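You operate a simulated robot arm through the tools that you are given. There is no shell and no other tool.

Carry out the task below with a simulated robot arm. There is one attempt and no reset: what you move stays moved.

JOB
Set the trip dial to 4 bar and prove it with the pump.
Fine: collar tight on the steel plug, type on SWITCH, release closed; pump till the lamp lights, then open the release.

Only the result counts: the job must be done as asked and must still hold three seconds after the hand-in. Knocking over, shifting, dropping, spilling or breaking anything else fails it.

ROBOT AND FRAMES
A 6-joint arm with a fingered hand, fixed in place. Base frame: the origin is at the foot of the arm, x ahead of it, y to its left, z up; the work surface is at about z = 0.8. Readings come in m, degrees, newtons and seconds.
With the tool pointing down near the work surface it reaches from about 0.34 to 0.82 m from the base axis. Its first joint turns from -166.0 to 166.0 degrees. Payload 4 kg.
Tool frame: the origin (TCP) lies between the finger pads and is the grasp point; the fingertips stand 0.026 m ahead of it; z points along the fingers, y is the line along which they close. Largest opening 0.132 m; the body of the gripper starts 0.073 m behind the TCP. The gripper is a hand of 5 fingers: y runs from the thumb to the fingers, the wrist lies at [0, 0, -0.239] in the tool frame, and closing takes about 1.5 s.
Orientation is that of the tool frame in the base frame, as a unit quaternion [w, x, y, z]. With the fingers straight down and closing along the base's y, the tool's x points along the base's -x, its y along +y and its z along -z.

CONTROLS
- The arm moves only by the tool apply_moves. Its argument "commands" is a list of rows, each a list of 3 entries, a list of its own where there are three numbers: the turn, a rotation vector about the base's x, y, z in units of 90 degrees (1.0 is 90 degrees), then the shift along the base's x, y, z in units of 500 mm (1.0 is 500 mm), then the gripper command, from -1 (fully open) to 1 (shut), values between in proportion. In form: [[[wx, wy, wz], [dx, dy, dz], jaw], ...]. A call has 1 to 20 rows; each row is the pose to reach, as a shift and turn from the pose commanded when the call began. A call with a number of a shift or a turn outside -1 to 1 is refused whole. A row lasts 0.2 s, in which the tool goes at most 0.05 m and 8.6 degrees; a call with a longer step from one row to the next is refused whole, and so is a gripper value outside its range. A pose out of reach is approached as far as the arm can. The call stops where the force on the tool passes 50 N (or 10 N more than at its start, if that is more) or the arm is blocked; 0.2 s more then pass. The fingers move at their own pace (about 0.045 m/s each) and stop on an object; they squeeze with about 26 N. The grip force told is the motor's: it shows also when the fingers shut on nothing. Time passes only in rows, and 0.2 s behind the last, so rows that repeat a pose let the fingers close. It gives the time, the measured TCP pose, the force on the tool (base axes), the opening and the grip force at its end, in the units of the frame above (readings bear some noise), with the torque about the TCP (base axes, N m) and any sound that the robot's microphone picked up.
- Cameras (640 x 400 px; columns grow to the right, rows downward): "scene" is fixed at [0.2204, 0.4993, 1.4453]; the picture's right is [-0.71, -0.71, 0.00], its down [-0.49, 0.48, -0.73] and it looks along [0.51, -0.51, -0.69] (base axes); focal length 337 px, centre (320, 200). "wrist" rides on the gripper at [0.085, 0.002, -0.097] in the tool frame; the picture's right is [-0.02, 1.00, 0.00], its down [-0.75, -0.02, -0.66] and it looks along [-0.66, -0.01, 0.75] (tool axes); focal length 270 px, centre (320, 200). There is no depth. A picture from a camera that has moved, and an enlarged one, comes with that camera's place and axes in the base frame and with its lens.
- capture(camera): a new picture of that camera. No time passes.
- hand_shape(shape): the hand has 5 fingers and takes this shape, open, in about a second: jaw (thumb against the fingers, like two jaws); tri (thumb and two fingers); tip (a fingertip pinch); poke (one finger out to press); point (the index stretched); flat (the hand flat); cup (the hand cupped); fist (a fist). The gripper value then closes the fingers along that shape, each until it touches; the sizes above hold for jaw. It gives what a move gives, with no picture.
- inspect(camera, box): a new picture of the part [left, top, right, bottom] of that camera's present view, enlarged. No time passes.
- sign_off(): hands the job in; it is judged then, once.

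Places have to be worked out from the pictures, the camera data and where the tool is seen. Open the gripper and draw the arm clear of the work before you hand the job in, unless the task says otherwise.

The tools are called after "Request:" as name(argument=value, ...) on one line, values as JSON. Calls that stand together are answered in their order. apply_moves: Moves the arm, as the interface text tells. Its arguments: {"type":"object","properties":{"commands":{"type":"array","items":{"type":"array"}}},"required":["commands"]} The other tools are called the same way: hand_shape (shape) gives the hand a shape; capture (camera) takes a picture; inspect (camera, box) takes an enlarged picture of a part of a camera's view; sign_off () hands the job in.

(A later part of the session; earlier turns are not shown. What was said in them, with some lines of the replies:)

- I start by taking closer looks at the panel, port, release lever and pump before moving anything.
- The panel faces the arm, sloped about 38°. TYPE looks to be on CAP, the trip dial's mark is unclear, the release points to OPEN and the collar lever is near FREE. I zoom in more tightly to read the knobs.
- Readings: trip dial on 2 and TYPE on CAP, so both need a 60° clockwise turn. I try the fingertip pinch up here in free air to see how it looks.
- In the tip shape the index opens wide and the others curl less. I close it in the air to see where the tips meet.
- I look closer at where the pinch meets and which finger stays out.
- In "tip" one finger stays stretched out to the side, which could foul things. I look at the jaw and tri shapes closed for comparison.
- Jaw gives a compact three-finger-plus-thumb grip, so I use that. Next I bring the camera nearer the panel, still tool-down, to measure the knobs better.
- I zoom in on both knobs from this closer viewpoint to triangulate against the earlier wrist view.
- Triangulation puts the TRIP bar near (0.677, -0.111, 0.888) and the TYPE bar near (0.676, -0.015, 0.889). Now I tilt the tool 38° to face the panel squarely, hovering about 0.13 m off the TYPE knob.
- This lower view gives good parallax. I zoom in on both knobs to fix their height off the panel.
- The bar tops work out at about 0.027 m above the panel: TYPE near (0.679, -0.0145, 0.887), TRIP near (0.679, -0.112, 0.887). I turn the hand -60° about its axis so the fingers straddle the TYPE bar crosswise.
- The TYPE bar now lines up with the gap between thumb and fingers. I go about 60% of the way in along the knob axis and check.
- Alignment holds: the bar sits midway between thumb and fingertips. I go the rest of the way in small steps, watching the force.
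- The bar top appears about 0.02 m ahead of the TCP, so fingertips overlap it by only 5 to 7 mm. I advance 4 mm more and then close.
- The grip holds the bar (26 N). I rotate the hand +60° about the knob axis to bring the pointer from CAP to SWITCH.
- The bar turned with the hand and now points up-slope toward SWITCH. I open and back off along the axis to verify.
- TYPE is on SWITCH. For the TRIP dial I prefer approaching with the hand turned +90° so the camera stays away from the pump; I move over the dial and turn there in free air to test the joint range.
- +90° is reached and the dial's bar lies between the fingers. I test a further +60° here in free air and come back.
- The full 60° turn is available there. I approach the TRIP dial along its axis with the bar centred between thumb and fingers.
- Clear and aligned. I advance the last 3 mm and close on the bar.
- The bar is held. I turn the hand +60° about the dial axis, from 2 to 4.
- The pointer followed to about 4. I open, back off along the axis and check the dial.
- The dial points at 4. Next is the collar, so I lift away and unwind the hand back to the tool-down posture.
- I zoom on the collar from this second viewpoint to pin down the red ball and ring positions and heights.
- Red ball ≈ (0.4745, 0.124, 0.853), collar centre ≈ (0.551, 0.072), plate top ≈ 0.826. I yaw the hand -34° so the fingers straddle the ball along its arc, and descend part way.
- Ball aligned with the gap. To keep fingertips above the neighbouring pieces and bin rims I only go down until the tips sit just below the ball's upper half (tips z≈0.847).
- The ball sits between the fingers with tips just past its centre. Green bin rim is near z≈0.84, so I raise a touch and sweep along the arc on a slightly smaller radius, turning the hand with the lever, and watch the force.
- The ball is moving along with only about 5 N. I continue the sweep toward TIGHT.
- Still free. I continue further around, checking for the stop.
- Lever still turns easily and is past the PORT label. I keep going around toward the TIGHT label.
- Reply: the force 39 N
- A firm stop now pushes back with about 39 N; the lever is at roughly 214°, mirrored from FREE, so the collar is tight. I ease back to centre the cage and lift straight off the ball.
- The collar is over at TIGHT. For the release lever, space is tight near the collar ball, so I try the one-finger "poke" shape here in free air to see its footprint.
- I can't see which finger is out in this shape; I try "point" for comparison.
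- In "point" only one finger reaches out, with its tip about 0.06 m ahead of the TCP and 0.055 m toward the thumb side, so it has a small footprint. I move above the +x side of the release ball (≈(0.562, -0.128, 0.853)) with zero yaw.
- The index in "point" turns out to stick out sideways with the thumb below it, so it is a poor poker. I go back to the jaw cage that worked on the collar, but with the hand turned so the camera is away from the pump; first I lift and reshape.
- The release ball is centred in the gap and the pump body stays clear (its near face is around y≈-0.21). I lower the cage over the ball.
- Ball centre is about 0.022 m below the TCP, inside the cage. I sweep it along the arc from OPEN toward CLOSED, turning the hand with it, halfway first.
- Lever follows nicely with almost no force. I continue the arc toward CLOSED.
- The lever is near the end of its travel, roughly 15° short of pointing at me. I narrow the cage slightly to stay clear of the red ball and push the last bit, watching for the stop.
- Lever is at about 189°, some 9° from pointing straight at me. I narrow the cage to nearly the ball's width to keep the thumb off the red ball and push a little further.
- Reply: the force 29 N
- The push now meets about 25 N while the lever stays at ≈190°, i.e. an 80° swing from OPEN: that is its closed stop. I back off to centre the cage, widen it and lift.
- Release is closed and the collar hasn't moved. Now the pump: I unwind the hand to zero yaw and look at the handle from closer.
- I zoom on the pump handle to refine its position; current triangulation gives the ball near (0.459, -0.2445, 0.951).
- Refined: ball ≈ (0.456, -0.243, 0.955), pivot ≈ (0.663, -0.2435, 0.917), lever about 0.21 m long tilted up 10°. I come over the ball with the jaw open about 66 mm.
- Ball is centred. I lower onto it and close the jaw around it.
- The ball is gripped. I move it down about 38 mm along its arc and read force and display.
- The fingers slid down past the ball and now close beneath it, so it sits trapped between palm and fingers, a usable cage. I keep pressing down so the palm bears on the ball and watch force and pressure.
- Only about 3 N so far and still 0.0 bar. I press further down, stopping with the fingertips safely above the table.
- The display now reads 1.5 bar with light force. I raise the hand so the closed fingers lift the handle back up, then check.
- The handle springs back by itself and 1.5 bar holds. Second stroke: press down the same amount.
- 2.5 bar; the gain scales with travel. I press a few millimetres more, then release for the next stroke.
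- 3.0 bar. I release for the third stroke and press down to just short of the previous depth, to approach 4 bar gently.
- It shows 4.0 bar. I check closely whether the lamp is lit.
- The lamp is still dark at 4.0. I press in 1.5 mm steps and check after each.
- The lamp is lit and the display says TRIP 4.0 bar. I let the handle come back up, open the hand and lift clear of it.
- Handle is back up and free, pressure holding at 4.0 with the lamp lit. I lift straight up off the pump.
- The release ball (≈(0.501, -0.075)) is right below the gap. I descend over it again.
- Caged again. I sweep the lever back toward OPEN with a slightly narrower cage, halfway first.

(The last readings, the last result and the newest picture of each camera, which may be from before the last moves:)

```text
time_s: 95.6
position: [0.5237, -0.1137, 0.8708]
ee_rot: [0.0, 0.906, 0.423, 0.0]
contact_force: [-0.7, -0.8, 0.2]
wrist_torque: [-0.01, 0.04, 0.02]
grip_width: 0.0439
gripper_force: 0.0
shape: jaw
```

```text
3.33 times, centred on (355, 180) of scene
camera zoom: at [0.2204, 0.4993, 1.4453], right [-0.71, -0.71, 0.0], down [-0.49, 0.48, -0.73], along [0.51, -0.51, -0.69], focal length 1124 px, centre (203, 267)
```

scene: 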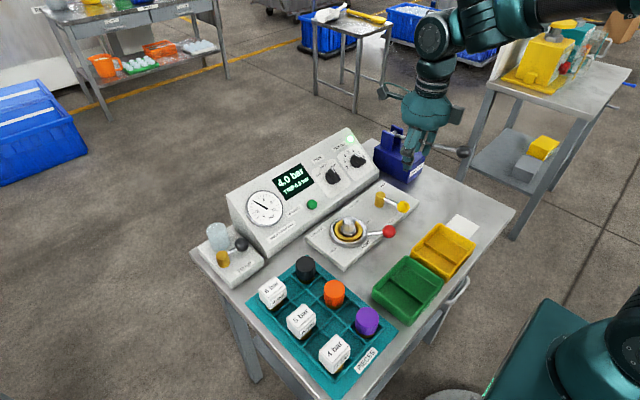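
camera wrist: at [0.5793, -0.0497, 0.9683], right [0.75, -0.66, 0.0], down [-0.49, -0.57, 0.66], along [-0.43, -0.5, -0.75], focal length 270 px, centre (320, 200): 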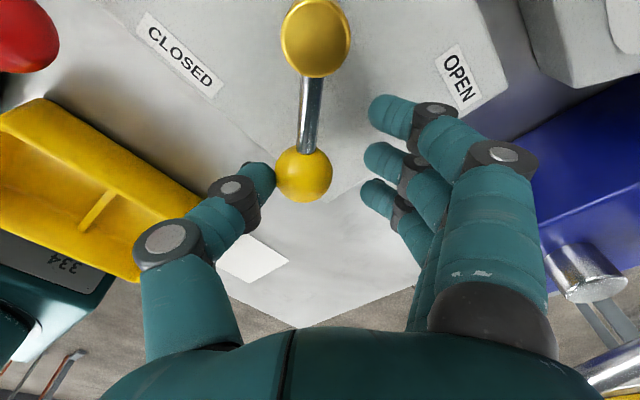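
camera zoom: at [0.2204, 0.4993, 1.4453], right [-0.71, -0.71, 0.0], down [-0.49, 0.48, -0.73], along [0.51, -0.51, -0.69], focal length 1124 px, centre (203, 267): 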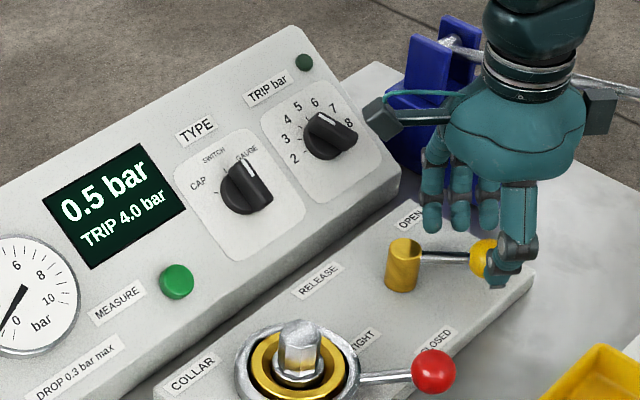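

Pressure is already venting (0.5 bar) and the display keeps "TRIP 4.0 bar". I finish the sweep to the full OPEN stop.

Request:
apply_moves(commands=[[[0, 0, 0.0889], [0.015, -0.0102, 0], 0.35], [[0, 0, 0.1778], [0.0314, -0.0182, 0], 0.35], [[0, 0, 0.2667], [0.0486, -0.0238, 0], 0.35], [[0, 0, 0.3556], [0.0664, -0.0268, 0], 0.35], [[0, 0, 0.4444], [0.0846, -0.0276, 0], 0.35], [[0, 0, 0.4444], [0.092, -0.0272, 0], 0.35]])

Request:
capture(camera="wrist")

Request:
inspect(camera="scene", box=[260, 120, 450, 240])

```text
time_s: 97.0
position: [0.5706, -0.1274, 0.8721]
ee_rot: [0.0, 0.707, 0.707, 0.0]
contact_force: [0.0, -1.8, -1.3]
wrist_torque: [-0.02, 0.02, 0.04]
grip_width: 0.0441
gripper_force: 0.0
shape: jaw
```

```text
taken
camera wrist: at [0.571, -0.043, 0.968], right [1.0, -0.02, 0.0], down [-0.01, -0.75, 0.66], along [-0.01, -0.66, -0.75], focal length 270 px, centre (320, 200)
```

wrist: 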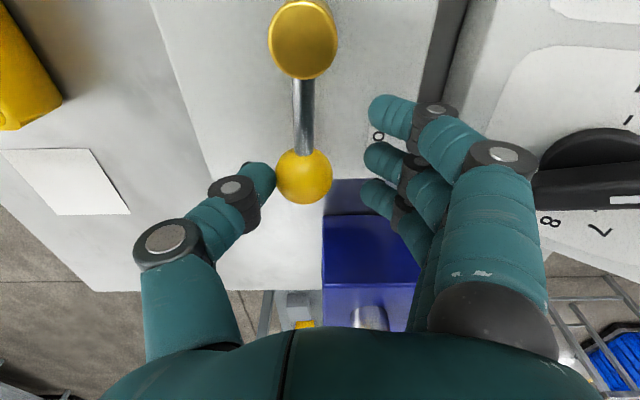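

```text
3.33 times, centred on (355, 180) of scene
camera zoom: at [0.2204, 0.4993, 1.4453], right [-0.71, -0.71, 0.0], down [-0.49, 0.48, -0.73], along [0.51, -0.51, -0.69], focal length 1124 px, centre (203, 267)
```

zoom: 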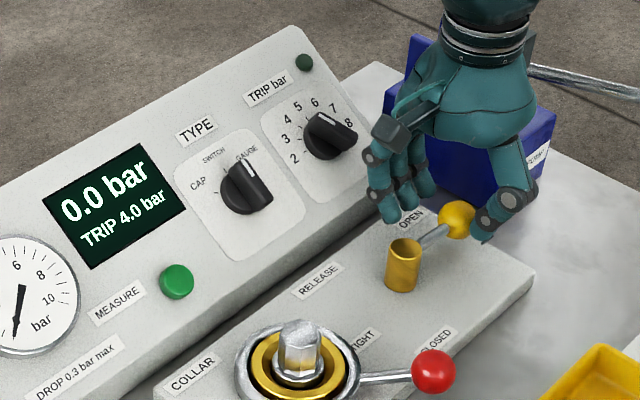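

0.0 bar and the lever is about 3° short of its OPEN stop. I nudge it the last bit until I feel the stop.

Request:
apply_moves(commands=[[[0, 0, 0], [0.004, 0, 0], 0.42], [[0, 0, 0], [0.008, 0, 0], 0.45], [[0, 0, 0], [0.012, 0, 0], 0.45]])

Request:
capture(camera="wrist")

```text
time_s: 97.8
position: [0.5759, -0.1281, 0.8718]
ee_rot: [0.0, 0.708, 0.707, 0.0]
contact_force: [-6.1, -2.9, 2.8]
wrist_torque: [-0.01, 0.19, 0.08]
grip_width: 0.0409
gripper_force: 0.1
shape: jaw
```

```text
taken
camera wrist: at [0.5773, -0.0423, 0.9684], right [1.0, -0.02, 0.0], down [-0.02, -0.75, 0.66], along [-0.01, -0.66, -0.75], focal length 270 px, centre (320, 200)
```

wrist: 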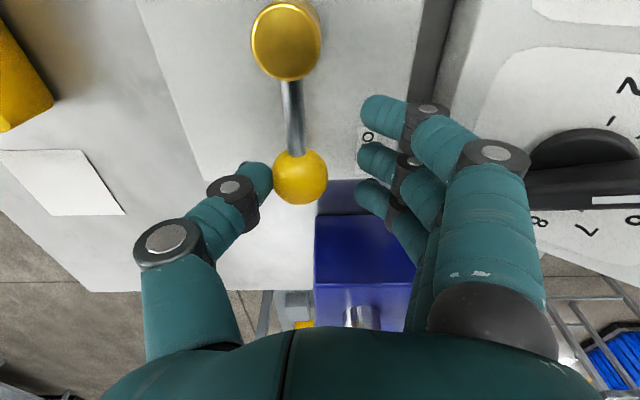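

The lever now points at 270° with the stop pushing back. I centre the cage, widen it and lift away.

Request:
apply_moves(commands=[[[0, 0, 0], [-0.01, 0, 0], 0.3], [[0, 0, 0], [-0.02, 0, 0], 0.2], [[0, 0, 0], [-0.022, 0, 0], 0.2], [[0, 0, 0], [-0.022, 0, 0.04], 0.2], [[0, 0, 0], [-0.022, 0, 0.11], 0.2], [[0, 0, 0], [-0.022, 0, 0.2], 0.2], [[0, 0, 0], [-0.04, 0.02, 0.29], 0.2], [[0, 0, 0], [-0.07, 0.06, 0.37], 0.0], [[0, 0, 0], [-0.12, 0.1, 0.44], -0.5], [[0, 0, 0], [-0.17, 0.14, 0.5], -1], [[0, 0, 0], [-0.2, 0.14, 0.55], -1], [[0, 0, 0], [-0.2, 0.14, 0.55], -1], [[0, 0, 0], [-0.2, 0.14, 0.55], -1]])

Request:
capture(camera="scene")

Request:
inspect(camera="scene", box=[220, 110, 440, 270])

Request:
capture(camera="wrist")

```text
time_s: 100.6
position: [0.4745, -0.0577, 1.1451]
ee_rot: [0.0, 0.707, 0.707, 0.0]
contact_force: [0.8, 0.0, 1.3]
wrist_torque: [-0.01, -0.01, 0.03]
grip_width: 0.1317
gripper_force: 0.0
shape: jaw
```

```text
taken
```

scene: 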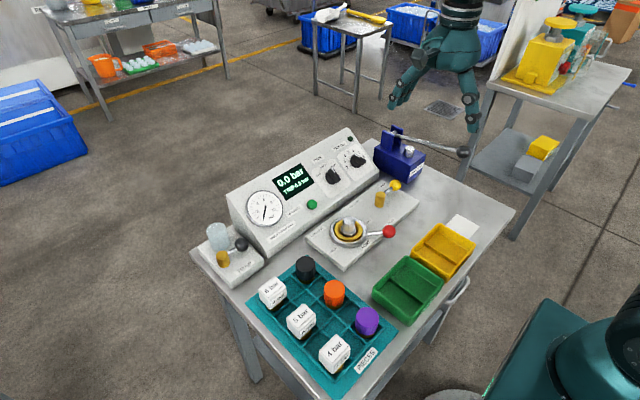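

```text
2.50 times, centred on (330, 190) of scene
camera zoom: at [0.2204, 0.4993, 1.4453], right [-0.71, -0.71, 0.0], down [-0.49, 0.48, -0.73], along [0.51, -0.51, -0.69], focal length 843 px, centre (295, 225)
```

zoom: 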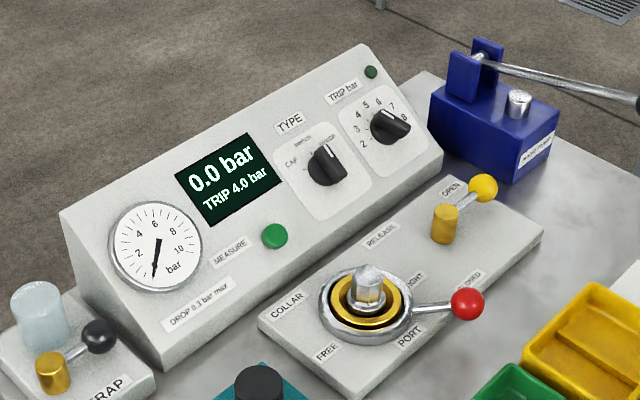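

```text
taken
camera wrist: at [0.4753, 0.027, 1.2422], right [1.0, -0.02, 0.0], down [-0.01, -0.75, 0.66], along [-0.01, -0.66, -0.75], focal length 270 px, centre (320, 200)
```

wrist: 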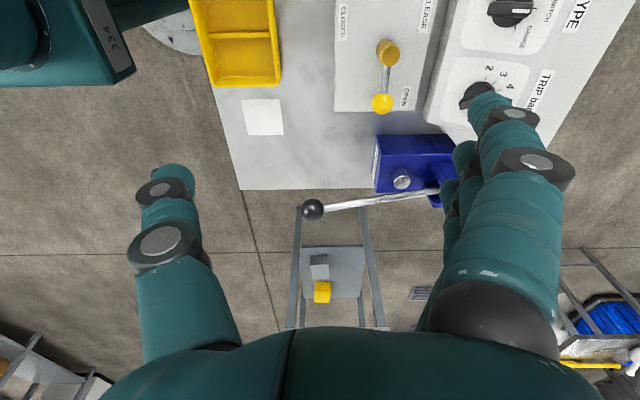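

Final state: dial on 4, TYPE on SWITCH, collar at TIGHT, release open. The display reads 0.0 bar with "TRIP 4.0 bar" recorded, nothing else has moved, and the hand is open and clear. I hand the job in.

Request:
sign_off()

```text
The job is handed in.
```

The trip dial is set to 4 bar and the pump run proved it. The lamp lit with the gauge at 4.0 bar, and the display reads "TRIP 4.0 bar".

- **Setup:** I turned TYPE from CAP to SWITCH, swung the collar lever to its TIGHT stop on the steel plug, and moved the release lever to its CLOSED stop.
- **Proof:** Three pump strokes brought it up to 4.0 bar. The lamp was still dark when the display first showed 4.0 and came on after about one millimetre more of handle travel.
- **Finish:** I opened the release fully and the pressure dropped to 0.0 bar. In the last pictures nothing else had moved. The gripper is open and the arm is clear of the work.

The job is handed in, but I have not seen a verdict from the check.
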